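You operate a simulated robot arm through the tools that you are given. There is no shell and no other tool.

The job below is to be done with a simulated robot arm. You get a single attempt, and the scene is never put back.

JOB
Tighten the LOT 25 jar's lid, then turn the jar over until even.
Fine: tighten it in the holder; turn until the streaks are gone; jar back to its place. Set down upright: what you pick out.

The check looks at the end state, three seconds after you hand in, the way a careful person would. Anything else that was tipped, shoved, dropped, spilled or broken makes it a failure. Lids that push on must go on centred and level and be pressed home; caps that screw on are set level and turned clockwise until they are tight.

ROBOT AND FRAMES
A 6-joint arm with a two-finger parallel gripper, fixed in place. Base frame: the origin is on the floor under the middle of its stand, x ahead of it, y to its left, z up; the work surface is at about z = 0.9. Lengths are in m, angles in degrees, forces in N, time in s.
With the tool pointing down near the work surface it reaches from about 0.3 to 0.66 m from the base axis. Its first joint turns from -115.0 to 115.0 degrees. Payload 3.43 kg.
Tool frame: the origin (TCP) lies between the finger pads and is the grasp point; the fingertips stand 0.034 m ahead of it; z points along the fingers, y is the line along which they close. Largest opening 0.128 m; finger width 0.024, thickness 0.012; the body of the gripper, 0.048 by 0.13 m, starts 0.096 m behind the TCP.
Orientation is that of the tool frame in the base frame, as a unit quaternion [w, x, y, z]. With the fingers straight down and closing along the base's y, the tool's x points along the base's -x, its y along +y and its z along -z.

CONTROLS
- The arm moves only by the tool play_rows. Its argument "steps" is a list that holds one entry, the list of rows, each a list of 7 numbers: the shift along the base's x, y, z in m, then the turn, a rotation vector about the base's x, y, z in degrees, then the finger opening in m, from 0 to 0.128. In form: [[[tx, ty, tz, wx, wy, wz, gripper], ...]]. A call has 1 to 20 rows; each row shifts and turns the commanded pose from where the row before left it. A row lasts 0.2 s, in which the tool goes at most 0.05 m and 8.6 degrees; a call with a longer step from one row to the next is refused whole, and so is a gripper value outside its range. A pose out of reach is approached as far as the arm can. The call stops where the force on the tool passes 70 N (or 10 N more than at its start, if that is more) or the arm is blocked; 0.2 s more then pass. The fingers move at their own pace (about 0.153 m/s each) and stop on an object; they squeeze with about 27 N. The grip force told is the motor's: it shows also when the fingers shut on nothing. Time passes only in rows, and 0.2 s behind the last, so rows that do not move let the fingers close. It gives the time, the measured TCP pose, the force on the tool (base axes), the opening and the grip force at its end, in the units of the frame above (readings bear some noise), with the torque about the TCP (base axes, N m) and any sound that the robot's microphone picked up.
- Cameras (640 x 400 px; columns grow to the right, rows downward): "scene" is fixed at [0.3996, -0.4996, 1.6527]; the picture's right is [0.22, 0.98, 0.00], its down [0.87, -0.20, -0.45] and it looks along [-0.43, 0.10, -0.90] (base axes); focal length 265 px, centre (320, 200). "wrist" rides on the gripper at [0.076, -0.011, -0.16] in the tool frame; the picture's right is [0.15, 0.99, 0.00], its down [-0.88, 0.13, -0.46] and it looks along [-0.45, 0.07, 0.89] (tool axes); focal length 234 px, centre (320, 200). There is no depth. A picture from a camera that has moved, and an enlarged one, comes with that camera's place and axes in the base frame and with its lens.
- camera(camera): a new picture of that camera. The clock stands still meanwhile.
- slide_trunk(by): slides the trunk up (or, below 0, down) by that many m; the arm rides with it, the base frame stays. It gives what a move gives, with no picture.
- enlarge(camera, box): a new picture of the part [left, top, right, bottom] of that camera's present view, enlarged. The clock stands still meanwhile.
- job_done(): hands the job in; it is judged then, once.

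Nothing tells you positions but the pictures and the camera data. Unless the task says otherwise, let go and move clear before handing in.

The tools are called by a JSON object that holds its "fn" and its "kwargs". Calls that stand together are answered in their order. play_rows: Moves the arm, as the interface text tells. Its arguments: {"type":"object","properties":{"steps":{"type":"array","items":{"type":"array","items":{"type":"array","items":{"type":"number"}}}}},"required":["steps"]} The other tools are called the same way: slide_trunk (by) moves the trunk up or down; camera (camera) takes a picture; enlarge (camera, box) takes an enlarged picture of a part of a camera's view; job_done () hands the job in.

At the start:

```text
time: 0.0
eef_pos: [0.107, -0.3254, 1.2948]
tool_rot: [0.001, 0.0, 1.0, 0.0]
contact_force: [0.0, 0.9, -0.9]
ft_torque: [0.0, -0.01, 0.02]
opening: 0.1279
grasp_force: 0.0
trunk travel left (down, up): [-0.925, 0.065]
```

scene: 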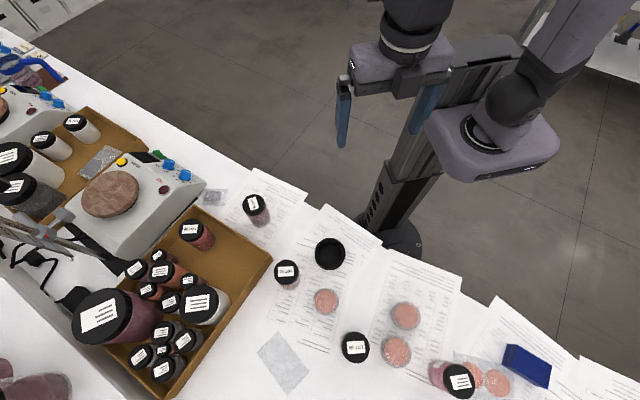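
wrist: 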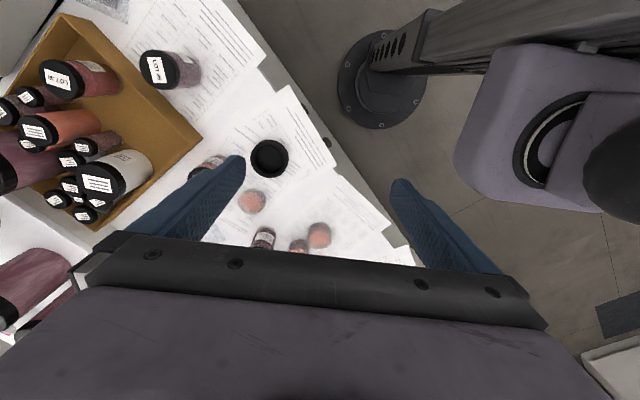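

I see a cluttered lab bench with jars on papers, a cardboard tray, a black round item that may be the holder, and several labelled jars. I'll enlarge parts of the scene to read the labels before moving.

{"fn": "enlarge", "kwargs": {"camera": "scene", "box": [220, 180, 380, 280]}}

{"fn": "enlarge", "kwargs": {"camera": "scene", "box": [320, 300, 480, 400]}}

{"fn": "enlarge", "kwargs": {"camera": "scene", "box": [100, 200, 260, 300]}}

{"fn": "enlarge", "kwargs": {"camera": "scene", "box": [70, 280, 230, 380]}}

{"fn": "enlarge", "kwargs": {"camera": "scene", "box": [230, 230, 390, 330]}}

```text
4.00 times, centred on (300, 230) of scene
camera zoom: at [0.3996, -0.4996, 1.6527], right [0.22, 0.98, 0.0], down [0.87, -0.2, -0.45], along [-0.43, 0.1, -0.9], focal length 1061 px, centre (400, 80)
```

zoom: 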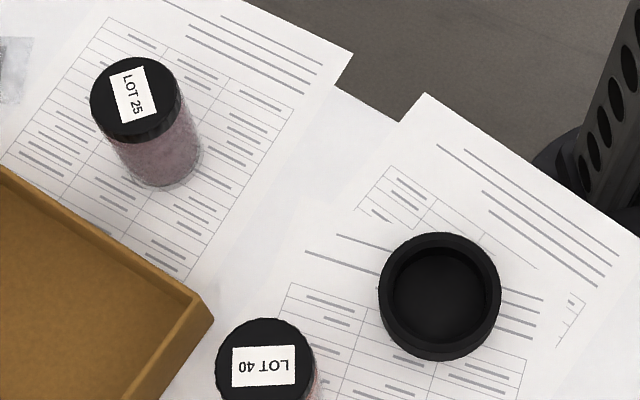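

```text
4.00 times, centred on (400, 350) of scene
camera zoom: at [0.3996, -0.4996, 1.6527], right [0.22, 0.98, 0.0], down [0.87, -0.2, -0.45], along [-0.43, 0.1, -0.9], focal length 1061 px, centre (0, -400)
```

zoom: 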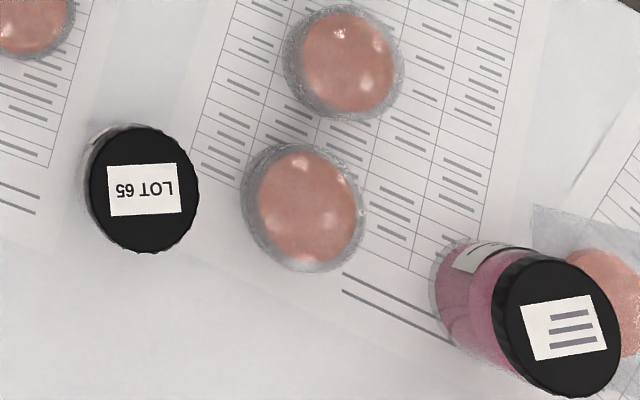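

```text
4.00 times, centred on (180, 250) of scene
camera zoom: at [0.3996, -0.4996, 1.6527], right [0.22, 0.98, 0.0], down [0.87, -0.2, -0.45], along [-0.43, 0.1, -0.9], focal length 1061 px, centre (880, 0)
```

zoom: 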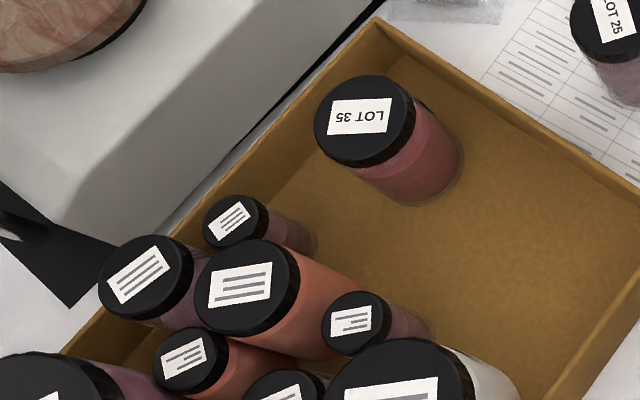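

```text
4.00 times, centred on (150, 330) of scene
camera zoom: at [0.3996, -0.4996, 1.6527], right [0.22, 0.98, 0.0], down [0.87, -0.2, -0.45], along [-0.43, 0.1, -0.9], focal length 1061 px, centre (1000, -320)
```

zoom: 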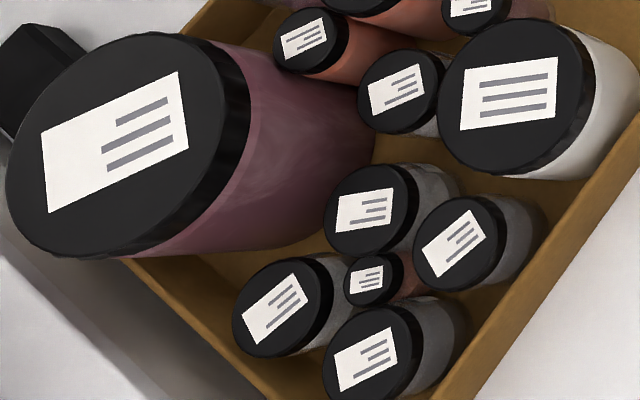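

```text
4.00 times, centred on (310, 280) of scene
camera zoom: at [0.3996, -0.4996, 1.6527], right [0.22, 0.98, 0.0], down [0.87, -0.2, -0.45], along [-0.43, 0.1, -0.9], focal length 1061 px, centre (360, -120)
```

zoom: 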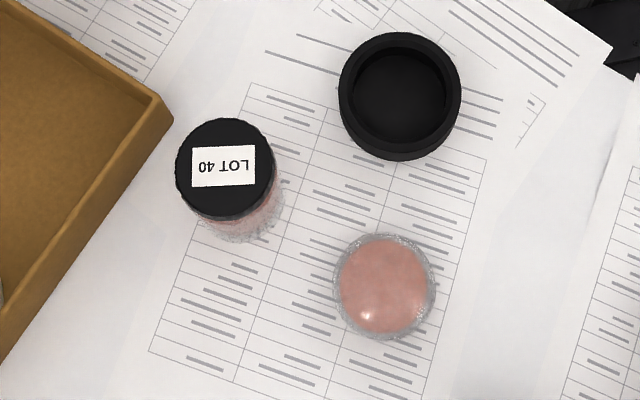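

The LOT 25 jar stands on the left paper near the tray, and the empty black cup right of LOT 40 looks like the jar holder. I'll zoom in further on both to get their sizes and positions.

{"fn": "enlarge", "kwargs": {"camera": "scene", "box": [232, 185, 280, 233]}}

{"fn": "enlarge", "kwargs": {"camera": "scene", "box": [305, 230, 353, 278]}}

{"fn": "enlarge", "kwargs": {"camera": "wrist", "box": [120, 20, 320, 200]}}

{"fn": "enlarge", "kwargs": {"camera": "scene", "box": [320, 0, 640, 200]}}

```text
8.33 times, centred on (256, 209) of scene
camera zoom: at [0.3996, -0.4996, 1.6527], right [0.22, 0.98, 0.0], down [0.87, -0.2, -0.45], along [-0.43, 0.1, -0.9], focal length 2210 px, centre (853, 125)
```

zoom: 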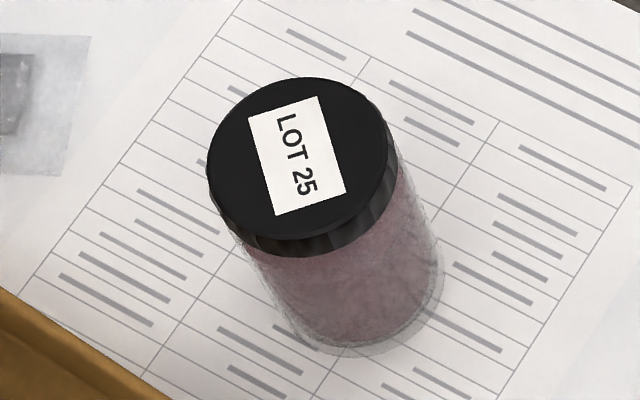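

```text
8.33 times, centred on (329, 254) of scene
camera zoom: at [0.3996, -0.4996, 1.6527], right [0.22, 0.98, 0.0], down [0.87, -0.2, -0.45], along [-0.43, 0.1, -0.9], focal length 2210 px, centre (245, -250)
```

zoom: 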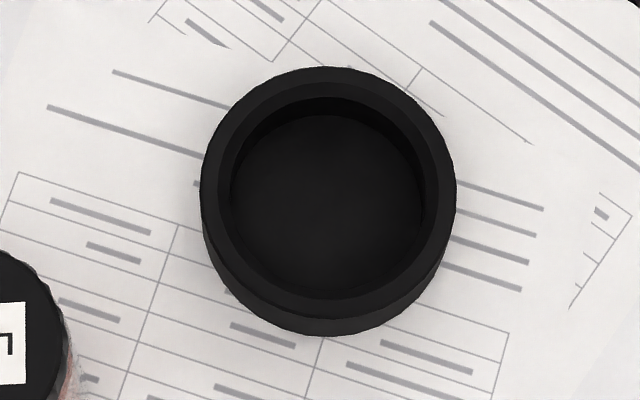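

```text
2.22 times, centred on (220, 110) of wrist
camera zoom: at [0.0303, -0.3371, 1.454], right [-0.15, 0.99, 0.0], down [0.88, 0.13, 0.46], along [0.45, 0.07, -0.89], focal length 520 px, centre (542, 400)
```

zoom: 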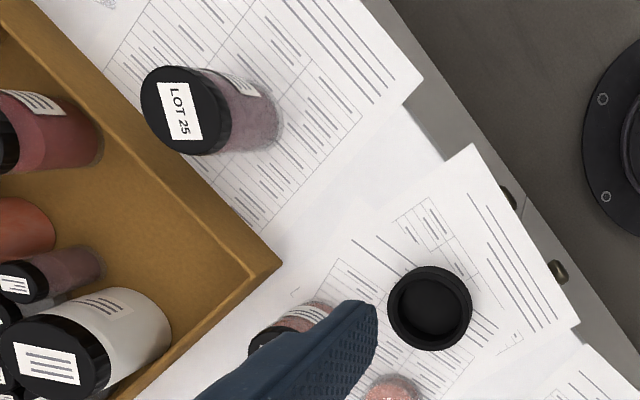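

```text
2.00 times, centred on (480, 100) of scene
camera zoom: at [0.3996, -0.4996, 1.6527], right [0.22, 0.98, 0.0], down [0.87, -0.2, -0.45], along [-0.43, 0.1, -0.9], focal length 530 px, centre (0, 400)
```

zoom: 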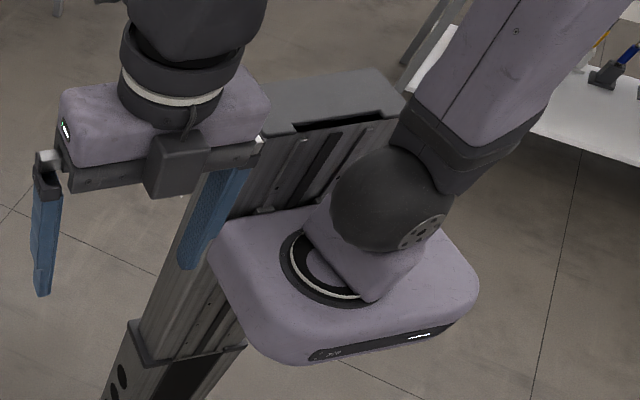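

The jar looks about 0.058 m wide and 0.105 m tall, standing near (0.060, -0.607). The holder cup is about 0.03 m high and sits near (0.215, -0.428). I'll first turn the tool about vertical in free air, to see whether the wrist allows an approach with the camera on the far side.

{"fn": "play_rows", "kwargs": {"steps": [[[0, 0, 0, 0, 0, 8, 0.128], [0, 0, 0, 0, 0, 8, 0.128], [0, 0, 0, 0, 0, 8, 0.128], [0, 0, 0, 0, 0, 8, 0.128], [0, 0, 0, 0, 0, 8, 0.128], [0, 0, 0, 0, 0, 8, 0.128], [0, 0, 0, 0, 0, 8, 0.128], [0, 0, 0, 0, 0, 8, 0.128], [0, 0, 0, 0, 0, 8, 0.128], [0, 0, 0, 0, 0, 8, 0.128], [0, 0, 0, 0, 0, 8, 0.128], [0, 0, 0, 0, 0, 8, 0.128], [0, 0, 0, 0, 0, 8, 0.128], [0, 0, 0, 0, 0, 8, 0.128], [0, 0, 0, 0, 0, 5, 0.128], [0, 0, 0, 0, 0, 0, 0.128]]]}}

{"fn": "camera", "kwargs": {"camera": "scene"}}

{"fn": "camera", "kwargs": {"camera": "wrist"}}

```text
time: 3.4
eef_pos: [0.2389, -0.2684, 1.2914]
tool_rot: [0.003, 0.85, -0.526, -0.002]
contact_force: [0.1, 0.8, -0.1]
ft_torque: [0.01, -0.04, 0.01]
opening: 0.1282
grasp_force: 0.1
out of reach, approached as far as the arm can: row 12, 13, 14, 15
trunk travel left (down, up): [-0.925, 0.065]
```

```text
taken
```

scene: 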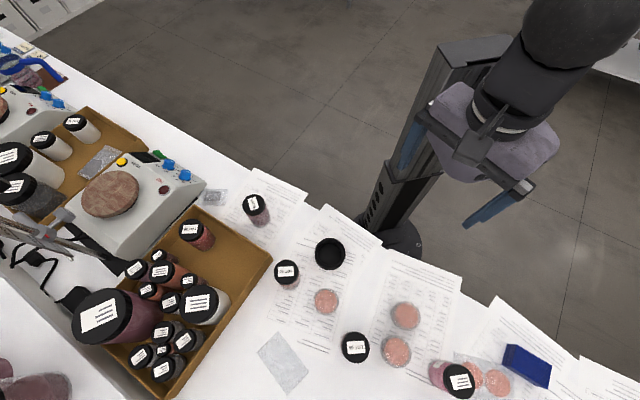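

```text
taken
camera wrist: at [0.2824, -0.3316, 1.4497], right [-0.82, -0.57, 0.01], down [-0.51, 0.73, 0.46], along [-0.27, 0.37, -0.89], focal length 234 px, centre (320, 200)
```

wrist: 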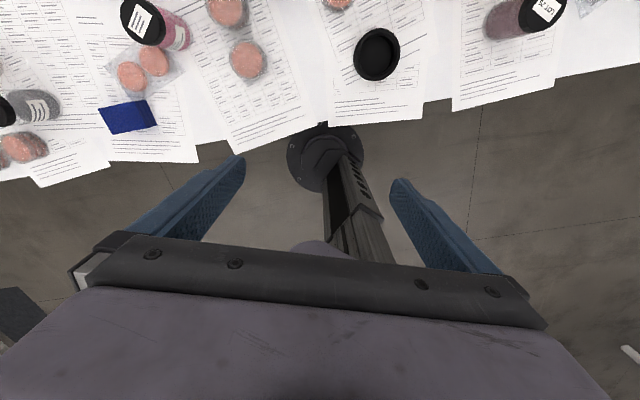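

The wrist hits its limit turning that way and the arm swung to compensate, so I'll use the opposite orientation, with the camera on the near side. I'll turn back and past the starting pose.

{"fn": "play_rows", "kwargs": {"steps": [[[0, 0, 0, 0, 0, -8, 0.128], [0, 0, 0, 0, 0, -8, 0.128], [0, 0, 0, 0, 0, -8, 0.128], [0, 0, 0, 0, 0, -8, 0.128], [0, 0, 0, 0, 0, -8, 0.128], [0, 0, 0, 0, 0, -8, 0.128], [0, 0, 0, 0, 0, -8, 0.128], [0, 0, 0, 0, 0, -8, 0.128], [0, 0, 0, 0, 0, -8, 0.128], [0, 0, 0, 0, 0, -8, 0.128], [0, 0, 0, 0, 0, -8, 0.128], [0, 0, 0, 0, 0, -8, 0.128], [0, 0, 0, 0, 0, -8, 0.128], [0, 0, 0, 0, 0, -8, 0.128], [0, 0, 0, 0, 0, -5, 0.128], [0, 0, 0, 0, 0, 0, 0.128]]]}}

```text
time: 6.8
eef_pos: [0.2384, -0.268, 1.2917]
tool_rot: [0.0, 0.001, 1.0, 0.0]
contact_force: [-0.4, 0.1, 0.1]
ft_torque: [0.01, -0.01, 0.0]
opening: 0.1282
grasp_force: 0.1
trunk travel left (down, up): [-0.925, 0.065]
```

The commanded pose is now (0.238, -0.268, 1.292) with the tool down. I'll turn it a further -70° and move above and behind LOT 25 for a close view.

{"fn": "play_rows", "kwargs": {"steps": [[[-0.0209, -0.0258, -0.0102, 0, 0, -7.78, 0.128], [-0.0209, -0.0258, -0.0102, 0, 0, -7.78, 0.128], [-0.0209, -0.0258, -0.0102, 0, 0, -7.78, 0.128], [-0.0209, -0.0258, -0.0102, 0, 0, -7.78, 0.128], [-0.0209, -0.0258, -0.0102, 0, 0, -7.78, 0.128], [-0.0209, -0.0258, -0.0102, 0, 0, -7.78, 0.128], [-0.0209, -0.0258, -0.0102, 0, 0, -7.78, 0.128], [-0.0209, -0.0258, -0.0102, 0, 0, -7.78, 0.128], [-0.0209, -0.0258, -0.0102, 0, 0, -7.78, 0.128], [0, 0, 0, 0, 0, 0, 0.128]]]}}

{"fn": "camera", "kwargs": {"camera": "wrist"}}

{"fn": "camera", "kwargs": {"camera": "scene"}}

```text
time: 9.0
eef_pos: [0.0509, -0.5027, 1.1949]
tool_rot: [0.0, 0.576, 0.818, -0.001]
contact_force: [-0.1, -0.7, 0.5]
ft_torque: [-0.01, 0.01, -0.01]
opening: 0.1281
grasp_force: 0.1
trunk travel left (down, up): [-0.925, 0.065]
```

```text
taken
camera wrist: at [0.0133, -0.4356, 1.3544], right [0.88, 0.47, 0.0], down [0.42, -0.78, 0.46], along [0.22, -0.4, -0.89], focal length 234 px, centre (320, 200)
```

wrist: 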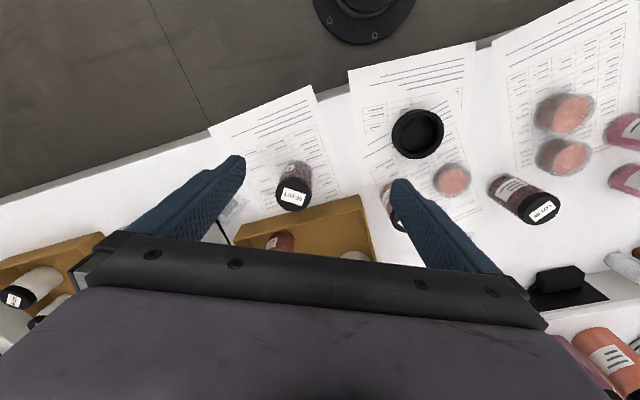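

```text
taken
```

scene: 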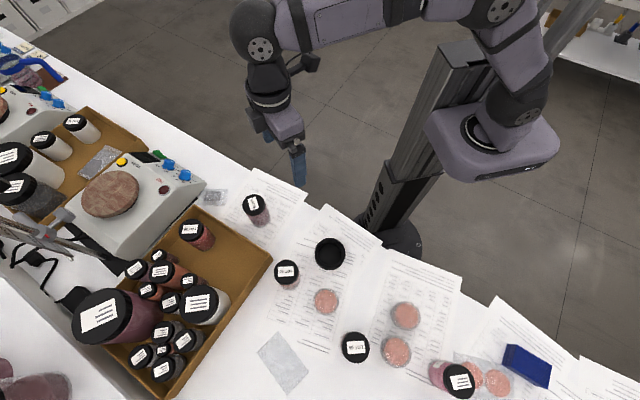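

The wrist camera now sees LOT 25 and the holder. I'll enlarge both to work out their positions precisely.

{"fn": "enlarge", "kwargs": {"camera": "wrist", "box": [245, 130, 345, 220]}}

{"fn": "enlarge", "kwargs": {"camera": "wrist", "box": [370, 90, 470, 180]}}

```text
4.44 times, centred on (295, 175) of wrist
camera zoom: at [0.0133, -0.4356, 1.3544], right [0.88, 0.47, 0.0], down [0.42, -0.78, 0.46], along [0.22, -0.4, -0.89], focal length 1041 px, centre (431, 311)
```

zoom: 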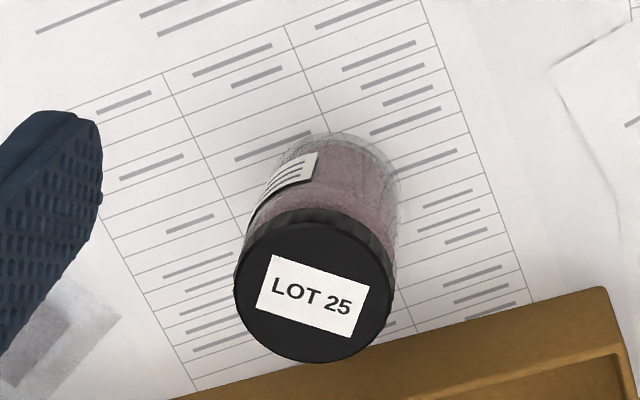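

```text
4.44 times, centred on (420, 135) of wrist
camera zoom: at [0.0133, -0.4356, 1.3544], right [0.88, 0.47, 0.0], down [0.42, -0.78, 0.46], along [0.22, -0.4, -0.89], focal length 1041 px, centre (-124, 489)
```

zoom: 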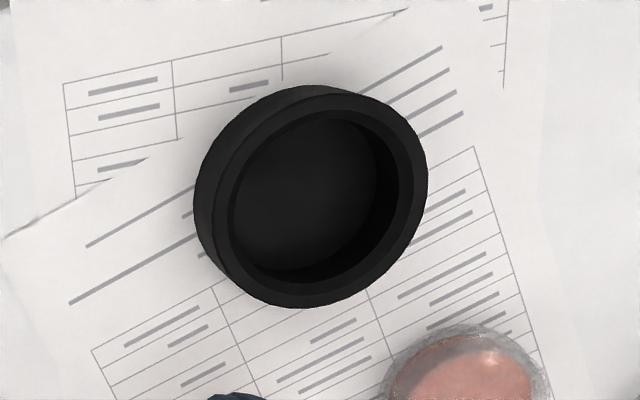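

LOT 25 is now at about (0.059, -0.605) and about 0.107 tall; the holder is at about (0.214, -0.429). I'll pull back and tilt the tool to 40° below horizontal, aimed at the jar, so the fingers hold only the glass under the lid.

{"fn": "play_rows", "kwargs": {"steps": [[[-0.0061, 0.0033, -0.0158, -7.831, -2.85, 0, 0.128], [-0.0061, 0.0033, -0.0158, -7.831, -2.85, 0, 0.128], [-0.0061, 0.0033, -0.0158, -7.831, -2.85, 0, 0.128], [-0.0061, 0.0033, -0.0158, -7.831, -2.85, 0, 0.128], [-0.0061, 0.0033, -0.0158, -7.831, -2.85, 0, 0.128], [-0.0061, 0.0033, -0.0158, -7.831, -2.85, 0, 0.128], [0, 0, 0, 0, 0, 0, 0.1]]]}}

{"fn": "camera", "kwargs": {"camera": "wrist"}}

{"fn": "camera", "kwargs": {"camera": "scene"}}

```text
time: 10.6
eef_pos: [0.0146, -0.4794, 1.1029]
tool_rot: [0.346, 0.521, 0.742, -0.242]
contact_force: [0.0, 0.0, 0.8]
ft_torque: [0.0, 0.03, -0.03]
opening: 0.1
grasp_force: 0.1
trunk travel left (down, up): [-0.925, 0.065]
```

```text
taken
camera wrist: at [-0.0553, -0.324, 1.1475], right [0.9, 0.42, -0.11], down [0.2, -0.16, 0.97], along [0.39, -0.89, -0.23], focal length 234 px, centre (320, 200)
```

wrist: 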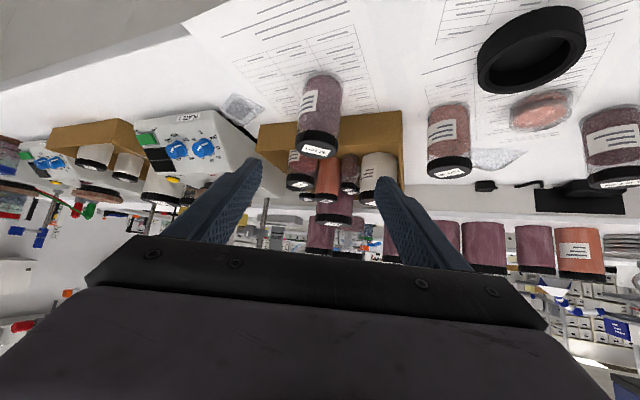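

```text
taken
```

scene: 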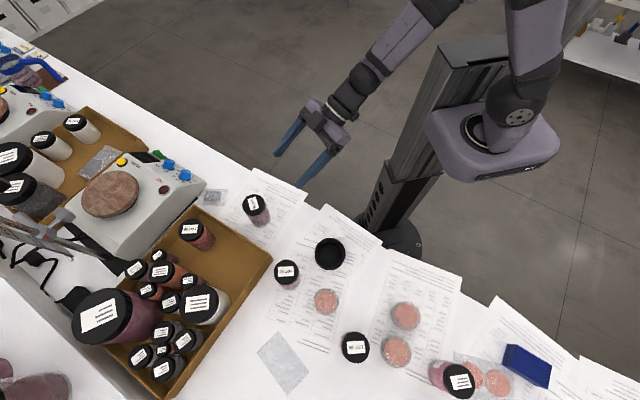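

The tilt worked and the jar now shows up in the wrist view, upside down. I'll zoom in on its contents and lid.

{"fn": "enlarge", "kwargs": {"camera": "wrist", "box": [270, 60, 370, 170]}}

```text
3.64 times, centred on (320, 115) of wrist
camera zoom: at [-0.0553, -0.324, 1.1475], right [0.9, 0.42, -0.11], down [0.2, -0.16, 0.97], along [0.39, -0.89, -0.23], focal length 852 px, centre (320, 509)
```

zoom: 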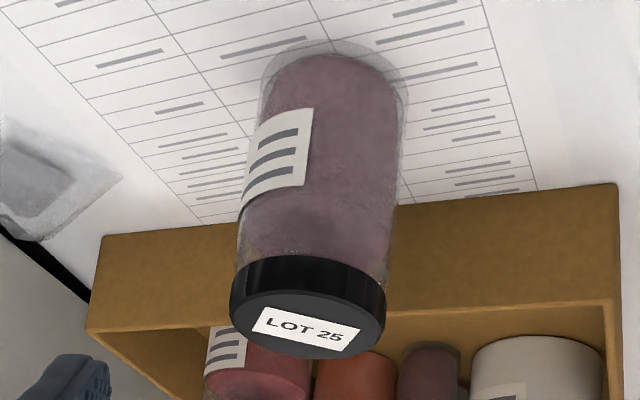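

The jar stands straight ahead of the gripper, with its lid top at about z = 1.003. I'll descend to grasp height and go halfway forward, then check.

{"fn": "play_rows", "kwargs": {"steps": [[[0, 0, -0.0195, 0, 0, 0, 0.1], [0, 0, -0.0195, 0, 0, 0, 0.1], [0, 0, -0.0195, 0, 0, 0, 0.1], [0, 0, -0.0195, 0, 0, 0, 0.1], [0, 0, -0.0195, 0, 0, 0, 0.1], [0, 0, -0.0195, 0, 0, 0, 0.1], [0, 0, -0.0195, 0, 0, 0, 0.1], [0.0064, -0.0176, 0, 0, 0, 0, 0.1], [0.0064, -0.0176, 0, 0, 0, 0, 0.1], [0.0064, -0.0176, 0, 0, 0, 0, 0.1], [0, 0, 0, 0, 0, 0, 0.1]]]}}

{"fn": "camera", "kwargs": {"camera": "wrist"}}

{"fn": "camera", "kwargs": {"camera": "scene"}}

```text
time: 13.0
eef_pos: [0.0316, -0.5317, 0.9649]
tool_rot: [0.347, 0.52, 0.742, -0.243]
contact_force: [0.2, -0.4, 0.1]
ft_torque: [-0.02, 0.04, -0.01]
opening: 0.1
grasp_force: 0.1
trunk travel left (down, up): [-0.925, 0.065]
```

```text
taken
camera wrist: at [-0.0376, -0.376, 1.0086], right [0.9, 0.43, -0.11], down [0.2, -0.16, 0.97], along [0.39, -0.89, -0.23], focal length 234 px, centre (320, 200)
```

wrist: 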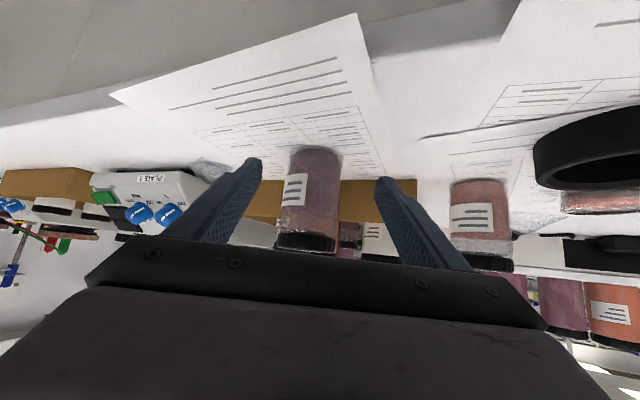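

```text
taken
```

scene: 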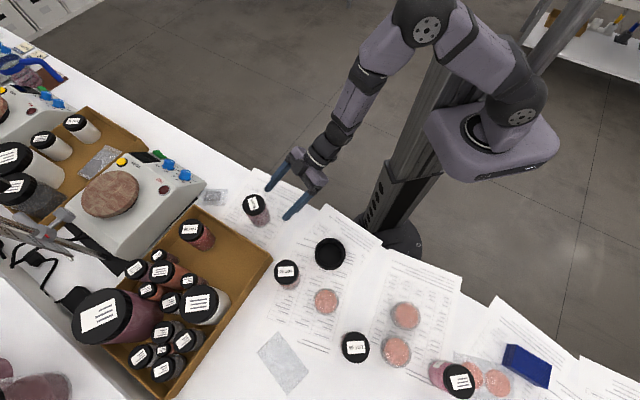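

The jar is centred between the open fingers. I'll go forward the remaining 0.078 m and look again before closing.

{"fn": "play_rows", "kwargs": {"steps": [[[0.00534, -0.01466, 0, 0, 0, 0, 0.1], [0.00534, -0.01466, 0, 0, 0, 0, 0.1], [0.00534, -0.01466, 0, 0, 0, 0, 0.1], [0.00534, -0.01466, 0, 0, 0, 0, 0.1], [0.00534, -0.01466, 0, 0, 0, 0, 0.1], [0, 0, 0, 0, 0, 0, 0.1]]]}}

{"fn": "camera", "kwargs": {"camera": "wrist"}}

{"fn": "enlarge", "kwargs": {"camera": "scene", "box": [216, 160, 312, 240]}}

```text
time: 14.4
eef_pos: [0.0577, -0.6084, 0.966]
tool_rot: [0.346, 0.52, 0.742, -0.242]
contact_force: [0.3, 0.2, 0.3]
ft_torque: [-0.01, -0.02, 0.01]
opening: 0.1001
grasp_force: 0.0
trunk travel left (down, up): [-0.925, 0.065]
```

```text
taken
camera wrist: at [-0.011, -0.4516, 1.0102], right [0.9, 0.43, -0.11], down [0.2, -0.16, 0.97], along [0.39, -0.89, -0.23], focal length 234 px, centre (320, 200)
```

wrist: 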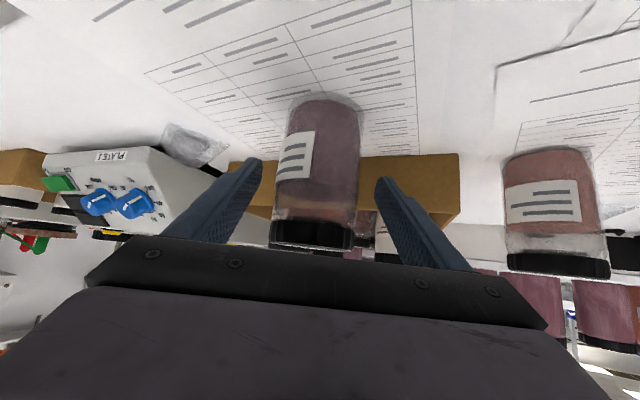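

```text
5.00 times, centred on (264, 200) of scene
camera zoom: at [0.3996, -0.4996, 1.6527], right [0.22, 0.98, 0.0], down [0.87, -0.2, -0.45], along [-0.43, 0.1, -0.9], focal length 1326 px, centre (600, 200)
```

zoom: 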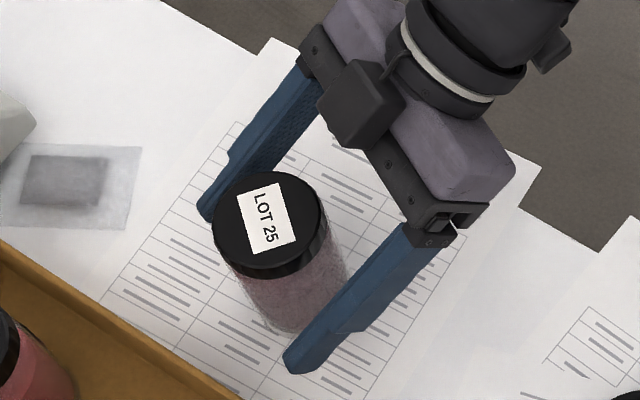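

The fingers straddle the jar and the tool axis passes through its centre, so TCP ≈ (0.058, -0.607, 0.966) is the jar's home reference. I'll close the fingers now.

{"fn": "play_rows", "kwargs": {"steps": [[[0, 0, 0, 0, 0, 0, 0.07], [0, 0, 0, 0, 0, 0, 0.03], [0, 0, 0, 0, 0, 0, 0.03], [0, 0, 0, 0, 0, 0, 0.03]]]}}

{"fn": "camera", "kwargs": {"camera": "wrist"}}

{"fn": "enlarge", "kwargs": {"camera": "scene", "box": [216, 160, 312, 240]}}

```text
time: 15.4
eef_pos: [0.0592, -0.6074, 0.9655]
tool_rot: [0.347, 0.519, 0.742, -0.242]
contact_force: [0.6, -0.4, 0.0]
ft_torque: [0.02, -0.09, 0.0]
opening: 0.06
grasp_force: 26.9
trunk travel left (down, up): [-0.925, 0.065]
```

```text
taken
camera wrist: at [-0.0111, -0.4517, 1.0102], right [0.9, 0.43, -0.11], down [0.2, -0.16, 0.97], along [0.39, -0.89, -0.23], focal length 234 px, centre (320, 200)
```

wrist: 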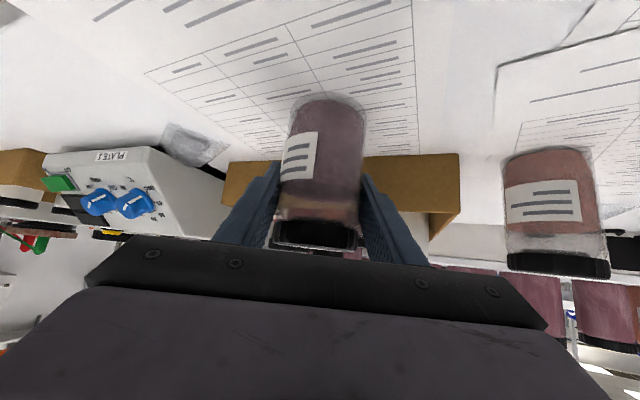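

```text
5.00 times, centred on (264, 200) of scene
camera zoom: at [0.3996, -0.4996, 1.6527], right [0.22, 0.98, 0.0], down [0.87, -0.2, -0.45], along [-0.43, 0.1, -0.9], focal length 1326 px, centre (600, 200)
```

zoom: 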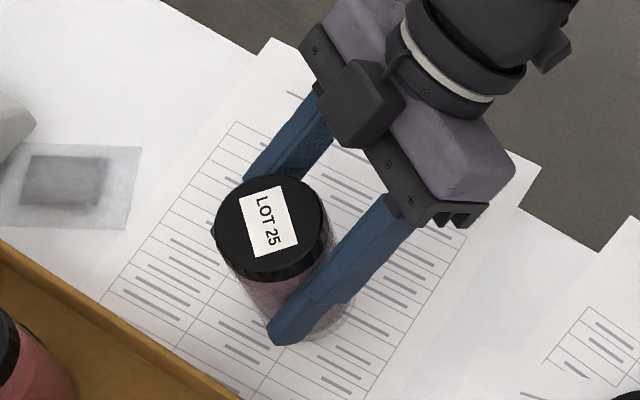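

I have the jar, opening 0.060 and 27 N. I'll lift it straight up 0.12 m, check the hold, and carry it over the holder.

{"fn": "play_rows", "kwargs": {"steps": [[[0, 0, 0.01, 0, 0, 0, 0.03], [0, 0, 0.02, 0, 0, 0, 0.03], [0, 0, 0.03, 0, 0, 0, 0.03], [0, 0, 0.03, 0, 0, 0, 0.03], [0, 0, 0.03, 0, 0, 0, 0.03], [0, 0, 0, 0, 0, 0, 0.03]]]}}

{"fn": "camera", "kwargs": {"camera": "wrist"}}

{"fn": "camera", "kwargs": {"camera": "scene"}}

```text
time: 16.8
eef_pos: [0.0576, -0.6076, 1.0851]
tool_rot: [0.345, 0.521, 0.742, -0.242]
contact_force: [0.9, 0.5, -1.7]
ft_torque: [0.0, 0.01, 0.0]
opening: 0.0601
grasp_force: 27.1
trunk travel left (down, up): [-0.925, 0.065]
```

```text
taken
camera wrist: at [-0.0128, -0.4513, 1.1296], right [0.9, 0.43, -0.11], down [0.2, -0.16, 0.97], along [0.39, -0.89, -0.23], focal length 234 px, centre (320, 200)
```

wrist: 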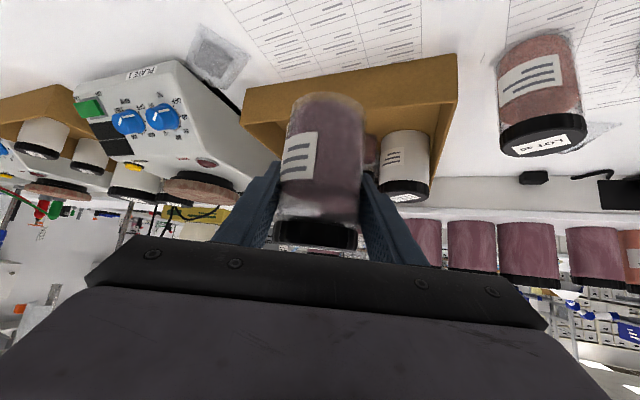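

```text
taken
```

scene: 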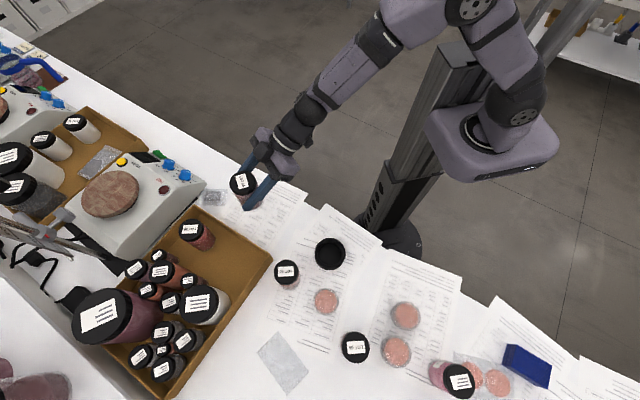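

The jar hangs cleanly in the grip at about 2 N. I'll carry it over the holder at this height.

{"fn": "play_rows", "kwargs": {"steps": [[[0.0194, 0.0222, 0, 0, 0, 0, 0.03], [0.0194, 0.0222, 0, 0, 0, 0, 0.03], [0.0194, 0.0222, 0, 0, 0, 0, 0.03], [0.0194, 0.0222, 0, 0, 0, 0, 0.03], [0.0194, 0.0222, 0, 0, 0, 0, 0.03], [0.0194, 0.0222, 0, 0, 0, 0, 0.03], [0.0194, 0.0222, 0, 0, 0, 0, 0.03], [0.0197, 0.0226, 0, 0, 0, 0, 0.03], [0, 0, 0, 0, 0, 0, 0.03]]]}}

{"fn": "enlarge", "kwargs": {"camera": "scene", "box": [280, 200, 376, 280]}}

{"fn": "camera", "kwargs": {"camera": "scene"}}

{"fn": "camera", "kwargs": {"camera": "wrist"}}

```text
time: 18.8
eef_pos: [0.1756, -0.4425, 1.0843]
tool_rot: [0.348, 0.516, 0.745, -0.24]
contact_force: [0.0, 0.2, -1.8]
ft_torque: [-0.02, 0.01, -0.03]
opening: 0.0601
grasp_force: 26.9
out of reach, approached as far as the arm can: row 7, 8
trunk travel left (down, up): [-0.925, 0.065]
```

```text
5.00 times, centred on (328, 240) of scene
camera zoom: at [0.3996, -0.4996, 1.6527], right [0.22, 0.98, 0.0], down [0.87, -0.2, -0.45], along [-0.43, 0.1, -0.9], focal length 1326 px, centre (280, 0)
```

zoom: 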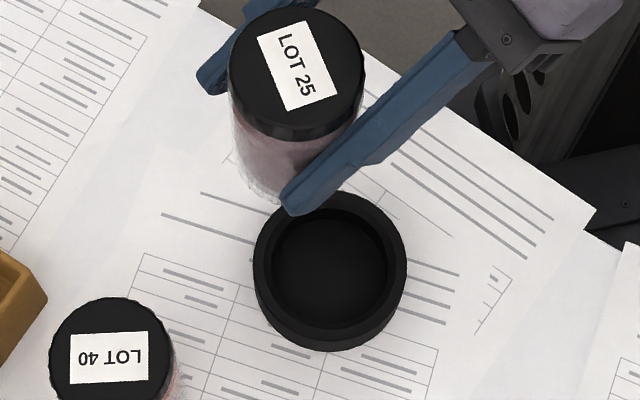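

```text
taken
```

scene: 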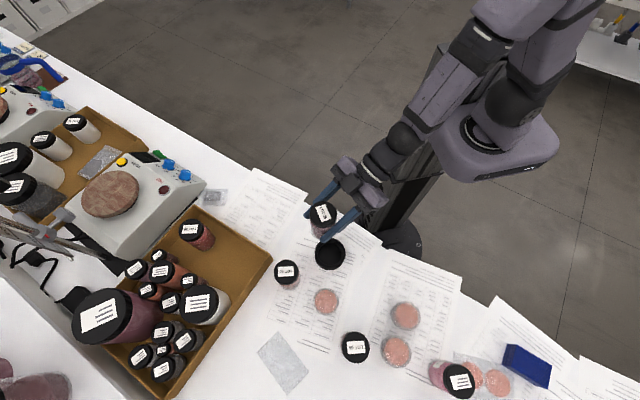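

```text
taken
camera wrist: at [0.104, -0.287, 1.1283], right [0.89, 0.44, -0.11], down [0.2, -0.16, 0.97], along [0.4, -0.89, -0.23], focal length 234 px, centre (320, 200)
```

wrist: 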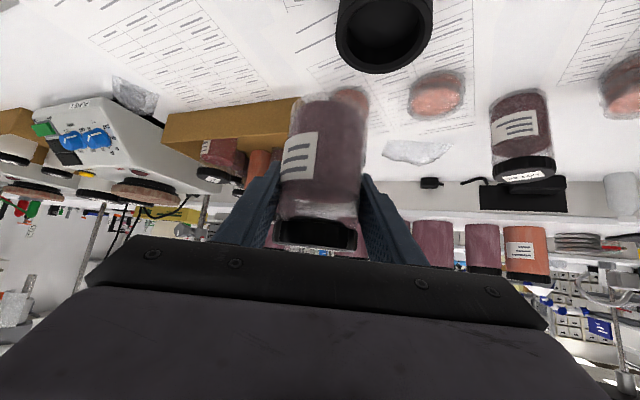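

The arm folded to its limit just short of the holder, stopping at (0.176, -0.443). Raising the trunk and then lowering the arm should give it more reach here, so I'll slide the trunk up 0.06 first.

{"fn": "slide_trunk", "kwargs": {"by": 0.06}}

```text
time: 19.8
eef_pos: [0.1754, -0.4418, 1.1441]
tool_rot: [0.348, 0.517, 0.744, -0.241]
contact_force: [-0.3, -0.1, -2.2]
ft_torque: [0.01, 0.0, 0.0]
opening: 0.06
grasp_force: 26.7
trunk travel left (down, up): [-0.985, 0.005]
```

The trunk is up. Now I'll lower the jar until its bottom is a few cm above the holder rim, then move the rest of the way sideways.

{"fn": "play_rows", "kwargs": {"steps": [[[0, 0, -0.02, 0, 0, 0, 0.03], [0, 0, -0.02, 0, 0, 0, 0.03], [0, 0, -0.02, 0, 0, 0, 0.03], [0, 0, -0.02, 0, 0, 0, 0.03], [0, 0, -0.02, 0, 0, 0, 0.03], [0, 0, -0.01, 0, 0, 0, 0.03], [0.0095, 0.0032, 0, 0, 0, 0, 0.03], [0.0095, 0.0032, 0, 0, 0, 0, 0.03], [0.0095, 0.0032, 0, 0, 0, 0, 0.03], [0.0095, 0.0032, 0, 0, 0, 0, 0.03], [0, 0, 0, 0, 0, 0, 0.03]]]}}

{"fn": "enlarge", "kwargs": {"camera": "scene", "box": [280, 200, 376, 280]}}

{"fn": "camera", "kwargs": {"camera": "wrist"}}

```text
time: 22.2
eef_pos: [0.1877, -0.4867, 1.1057]
tool_rot: [0.35, 0.515, 0.746, -0.235]
contact_force: [-0.1, -0.4, -1.6]
ft_torque: [0.0, -0.01, 0.01]
opening: 0.0597
grasp_force: 26.7
out of reach, approached as far as the arm can: row 1, 2, 3, 4, 5, 6, 7, 8, 9, 10
trunk travel left (down, up): [-0.985, 0.005]
```

```text
5.00 times, centred on (328, 240) of scene
camera zoom: at [0.3996, -0.4996, 1.6527], right [0.22, 0.98, 0.0], down [0.87, -0.2, -0.45], along [-0.43, 0.1, -0.9], focal length 1326 px, centre (280, 0)
```

zoom: 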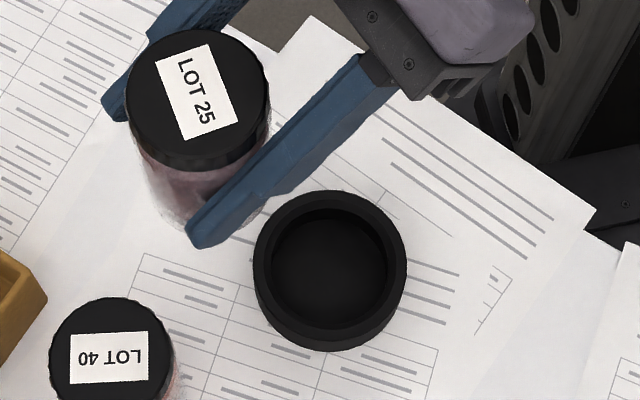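

```text
taken
camera wrist: at [0.1145, -0.3329, 1.1498], right [0.89, 0.44, -0.1], down [0.19, -0.16, 0.97], along [0.41, -0.88, -0.23], focal length 234 px, centre (320, 200)
```

wrist: 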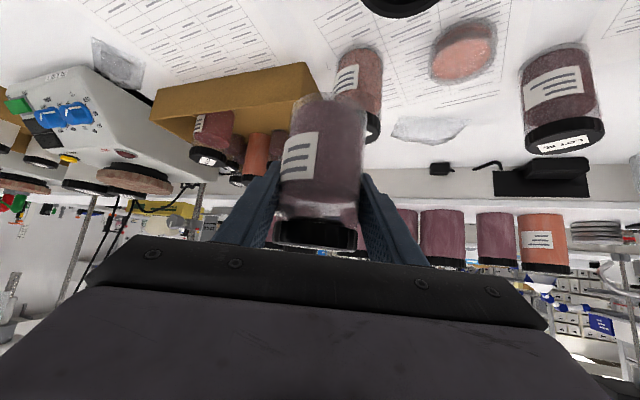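

Lowering with the trunk raised pushed the tool outward, so the limit is how far the wrist bends. A lower shoulder should help, so I'll raise the jar with the arm, then slide the trunk well down.

{"fn": "play_rows", "kwargs": {"steps": [[[0, 0, 0.025, 0, 0, 0, 0.03], [0, 0, 0.03, 0, 0, 0, 0.03], [0, 0, 0.03, 0, 0, 0, 0.03], [0, 0, 0.03, 0, 0, 0, 0.03], [0, 0, 0.03, 0, 0, 0, 0.03], [0, 0, 0.03, 0, 0, 0, 0.03], [0, 0, 0.03, 0, 0, 0, 0.03], [0, 0, 0.03, 0, 0, 0, 0.03], [0, 0, 0.015, 0, 0, 0, 0.03], [0, 0, 0, 0, 0, 0, 0.03]]]}}

{"fn": "camera", "kwargs": {"camera": "scene"}}

```text
time: 24.4
eef_pos: [0.1885, -0.4883, 1.3551]
tool_rot: [0.348, 0.516, 0.745, -0.24]
contact_force: [-0.5, -0.4, -1.7]
ft_torque: [-0.01, 0.01, 0.03]
opening: 0.0601
grasp_force: 27.3
trunk travel left (down, up): [-0.985, 0.005]
```

```text
taken
```

scene: 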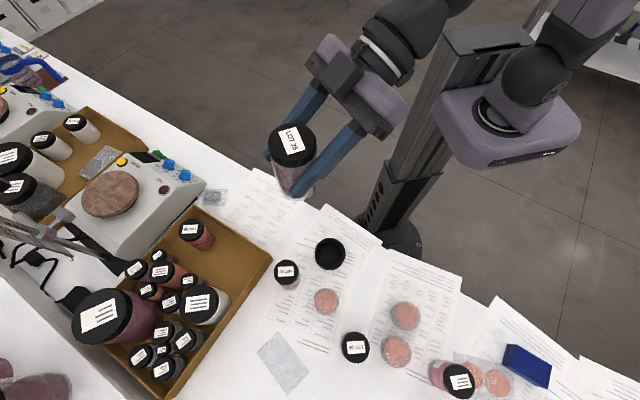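

The jar is high and held. I'll slide the trunk down 0.25 m now.

{"fn": "slide_trunk", "kwargs": {"by": -0.25}}

{"fn": "camera", "kwargs": {"camera": "scene"}}

```text
time: 27.0
eef_pos: [0.1883, -0.4882, 1.1053]
tool_rot: [0.348, 0.516, 0.745, -0.24]
contact_force: [0.4, 0.0, -1.8]
ft_torque: [-0.03, -0.03, 0.01]
opening: 0.0603
grasp_force: 27.3
trunk travel left (down, up): [-0.735, 0.255]
```

```text
taken
```

scene: 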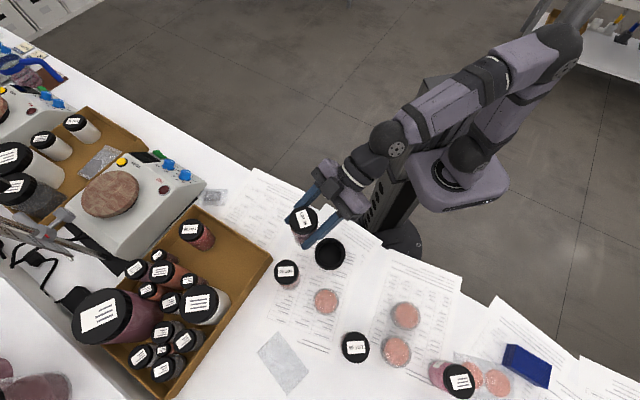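

The trunk is now 0.19 m below where it started. I'll move over the holder at this height and then lower partway.

{"fn": "play_rows", "kwargs": {"steps": [[[0.0063, 0.0147, 0, 0, 0, 0, 0.03], [0.0064, 0.0147, 0, 0, 0, 0, 0.03], [0.0064, 0.0147, 0, 0, 0, 0, 0.03], [0.0064, 0.0147, 0, 0, 0, 0, 0.03], [0, 0, -0.02, 0, 0, 0, 0.03], [0, 0, -0.02, 0, 0, 0, 0.03], [0, 0, -0.02, 0, 0, 0, 0.03], [0, 0, 0, 0, 0, 0, 0.03]]]}}

{"fn": "enlarge", "kwargs": {"camera": "scene", "box": [280, 200, 376, 280]}}

{"fn": "camera", "kwargs": {"camera": "wrist"}}

```text
time: 28.8
eef_pos: [0.2136, -0.4288, 1.0448]
tool_rot: [0.348, 0.516, 0.745, -0.24]
contact_force: [0.5, -0.1, -1.7]
ft_torque: [0.02, 0.02, 0.02]
opening: 0.0595
grasp_force: 27.2
trunk travel left (down, up): [-0.735, 0.255]
```

```text
5.00 times, centred on (328, 240) of scene
camera zoom: at [0.3996, -0.4996, 1.6527], right [0.22, 0.98, 0.0], down [0.87, -0.2, -0.45], along [-0.43, 0.1, -0.9], focal length 1326 px, centre (280, 0)
```

zoom: 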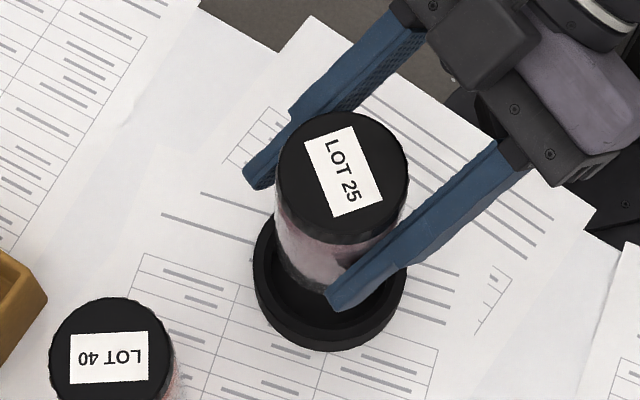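

```text
taken
camera wrist: at [0.1424, -0.2737, 1.0891], right [0.89, 0.44, -0.11], down [0.2, -0.16, 0.97], along [0.4, -0.89, -0.23], focal length 234 px, centre (320, 200)
```

wrist: 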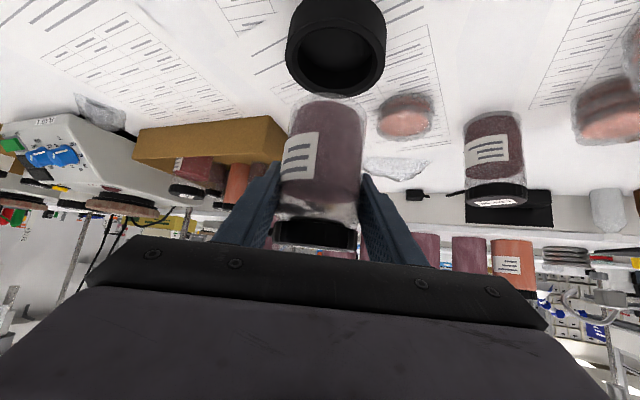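

The arm reaches, and the jar hangs right above the holder. I'll zoom the wrist view to check alignment with the cup.

{"fn": "enlarge", "kwargs": {"camera": "wrist", "box": [260, 0, 420, 100]}}

{"fn": "enlarge", "kwargs": {"camera": "scene", "box": [304, 215, 368, 275]}}

```text
4.00 times, centred on (340, 50) of wrist
camera zoom: at [0.1424, -0.2737, 1.0891], right [0.89, 0.44, -0.11], down [0.2, -0.16, 0.97], along [0.4, -0.89, -0.23], focal length 937 px, centre (240, 800)
```

zoom: 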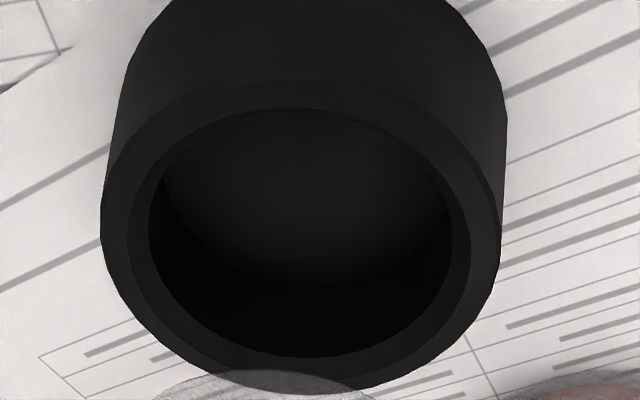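

```text
6.67 times, centred on (336, 245) of scene
camera zoom: at [0.3996, -0.4996, 1.6527], right [0.22, 0.98, 0.0], down [0.87, -0.2, -0.45], along [-0.43, 0.1, -0.9], focal length 1768 px, centre (213, -100)
```

zoom: 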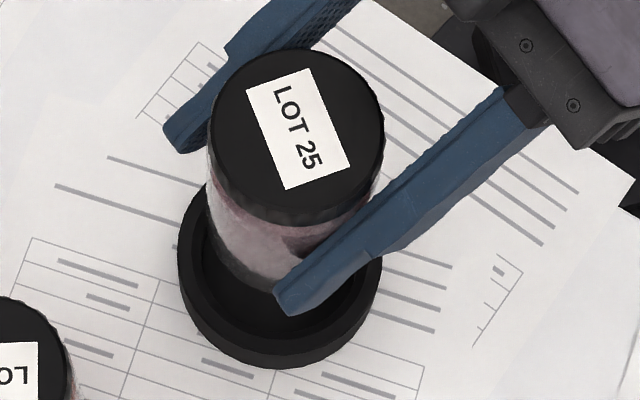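

By the scene camera the alignment is within a few mm. I'll lower to just above the rim, where parallax is small, and compare again.

{"fn": "play_rows", "kwargs": {"steps": [[[0, 0, -0.012, 0, 0, 0, 0.03], [0, 0, -0.012, 0, 0, 0, 0.03], [0, 0, -0.011, 0, 0, 0, 0.03], [0, 0, 0, 0, 0, 0, 0.03]]]}}

{"fn": "enlarge", "kwargs": {"camera": "wrist", "box": [250, 0, 410, 110]}}

{"fn": "enlarge", "kwargs": {"camera": "scene", "box": [304, 215, 368, 275]}}

```text
time: 29.8
eef_pos: [0.2112, -0.4291, 1.0192]
tool_rot: [0.344, 0.519, 0.743, -0.245]
contact_force: [0.3, 0.4, -2.2]
ft_torque: [0.01, -0.01, 0.0]
opening: 0.0597
grasp_force: 27.1
out of reach, approached as far as the arm can: row 2, 3
trunk travel left (down, up): [-0.735, 0.255]
```

```text
3.64 times, centred on (330, 55) of wrist
camera zoom: at [0.1423, -0.2732, 1.0637], right [0.9, 0.42, -0.12], down [0.2, -0.16, 0.97], along [0.39, -0.89, -0.23], focal length 852 px, centre (284, 727)
```

zoom: 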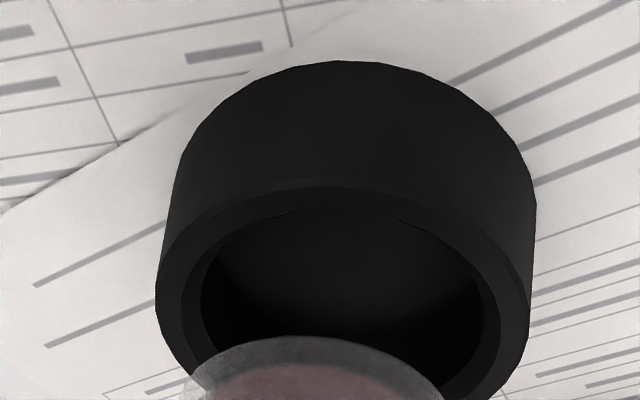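

```text
6.67 times, centred on (336, 245) of scene
camera zoom: at [0.3996, -0.4996, 1.6527], right [0.22, 0.98, 0.0], down [0.87, -0.2, -0.45], along [-0.43, 0.1, -0.9], focal length 1768 px, centre (213, -100)
```

zoom: 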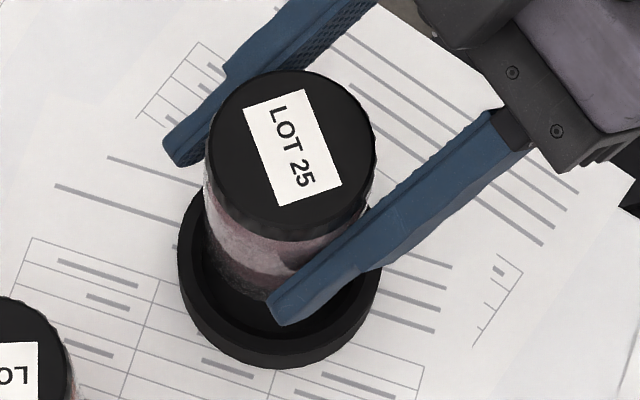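

The wrist limit bites again a little lower, so the shoulder needs to be lower still. I'll raise the jar 0.2 m, trim a 0.4° orientation error, then slide the trunk down another 0.2 m.

{"fn": "play_rows", "kwargs": {"steps": [[[0, 0, 0.025, 0, 0, 0, 0.03], [0, 0, 0.03, 0.1, -0.4, 0, 0.03], [0, 0, 0.03, 0, 0, 0, 0.03], [0, 0, 0.03, 0, 0, 0, 0.03], [0, 0, 0.03, 0, 0, 0, 0.03], [0, 0, 0.03, 0, 0, 0, 0.03], [0, 0, 0.025, 0, 0, 0, 0.03], [0, 0, 0, 0, 0, 0, 0.03]]]}}

{"fn": "slide_trunk", "kwargs": {"by": -0.2}}

{"fn": "camera", "kwargs": {"camera": "scene"}}

```text
time: 31.6
eef_pos: [0.208, -0.4294, 1.2209]
tool_rot: [0.35, 0.518, 0.744, -0.238]
contact_force: [0.5, 0.3, -2.5]
ft_torque: [-0.02, -0.03, -0.01]
opening: 0.06
grasp_force: 27.0
trunk travel left (down, up): [-0.735, 0.255]
```

```text
time: 33.8
eef_pos: [0.2089, -0.4288, 1.0226]
tool_rot: [0.35, 0.518, 0.743, -0.238]
contact_force: [0.1, -0.1, -2.6]
ft_torque: [0.04, 0.04, 0.01]
opening: 0.06
grasp_force: 27.1
trunk travel left (down, up): [-0.535, 0.455]
```

```text
taken
```

scene: 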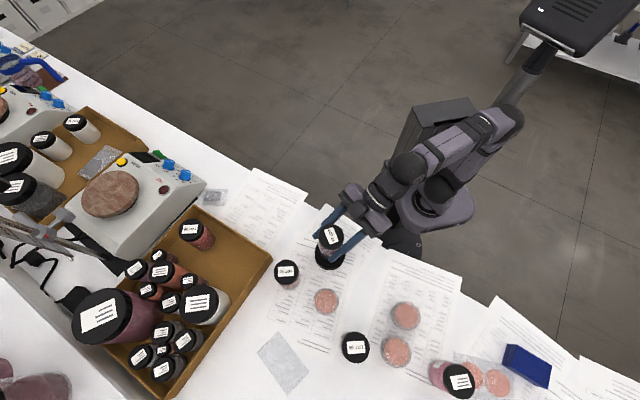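

The trunk is at -0.39 from the start and the jar is just above the cup. I'll correct the small tilt and the x offset, then lower 12 mm and check alignment.

{"fn": "play_rows", "kwargs": {"steps": [[[0.002, 0, 0, 0, 0.5, -0.5, 0.03], [0.002, 0, -0.006, 0, 0, 0, 0.03], [0, 0, -0.006, 0, 0, 0, 0.03], [0, 0, 0, 0, 0, 0, 0.03]]]}}

{"fn": "enlarge", "kwargs": {"camera": "wrist", "box": [250, 0, 410, 110]}}

{"fn": "enlarge", "kwargs": {"camera": "scene", "box": [304, 215, 368, 275]}}

```text
time: 34.8
eef_pos: [0.213, -0.4318, 1.0096]
tool_rot: [0.346, 0.521, 0.742, -0.242]
contact_force: [0.3, -0.1, -2.7]
ft_torque: [-0.03, -0.01, 0.01]
opening: 0.0598
grasp_force: 27.1
trunk travel left (down, up): [-0.535, 0.455]
```

```text
3.64 times, centred on (330, 55) of wrist
camera zoom: at [0.1432, -0.2748, 1.0542], right [0.9, 0.43, -0.11], down [0.2, -0.16, 0.97], along [0.4, -0.89, -0.23], focal length 852 px, centre (284, 727)
```

zoom: 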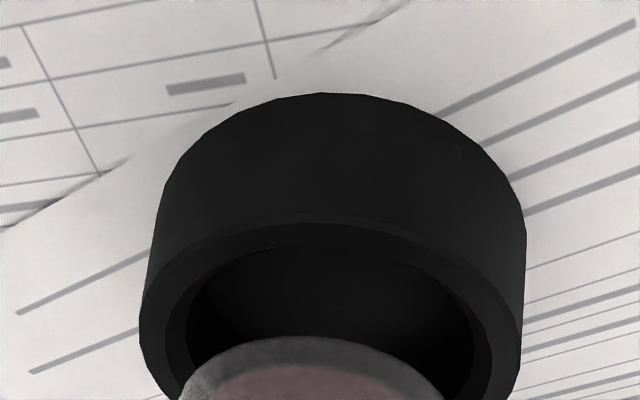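

```text
6.67 times, centred on (336, 245) of scene
camera zoom: at [0.3996, -0.4996, 1.6527], right [0.22, 0.98, 0.0], down [0.87, -0.2, -0.45], along [-0.43, 0.1, -0.9], focal length 1768 px, centre (213, -100)
```

zoom: 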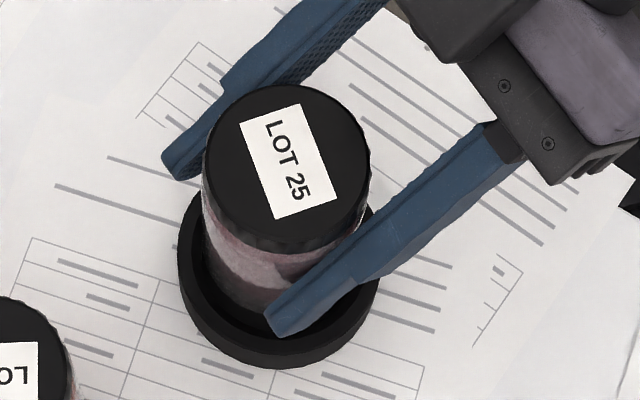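

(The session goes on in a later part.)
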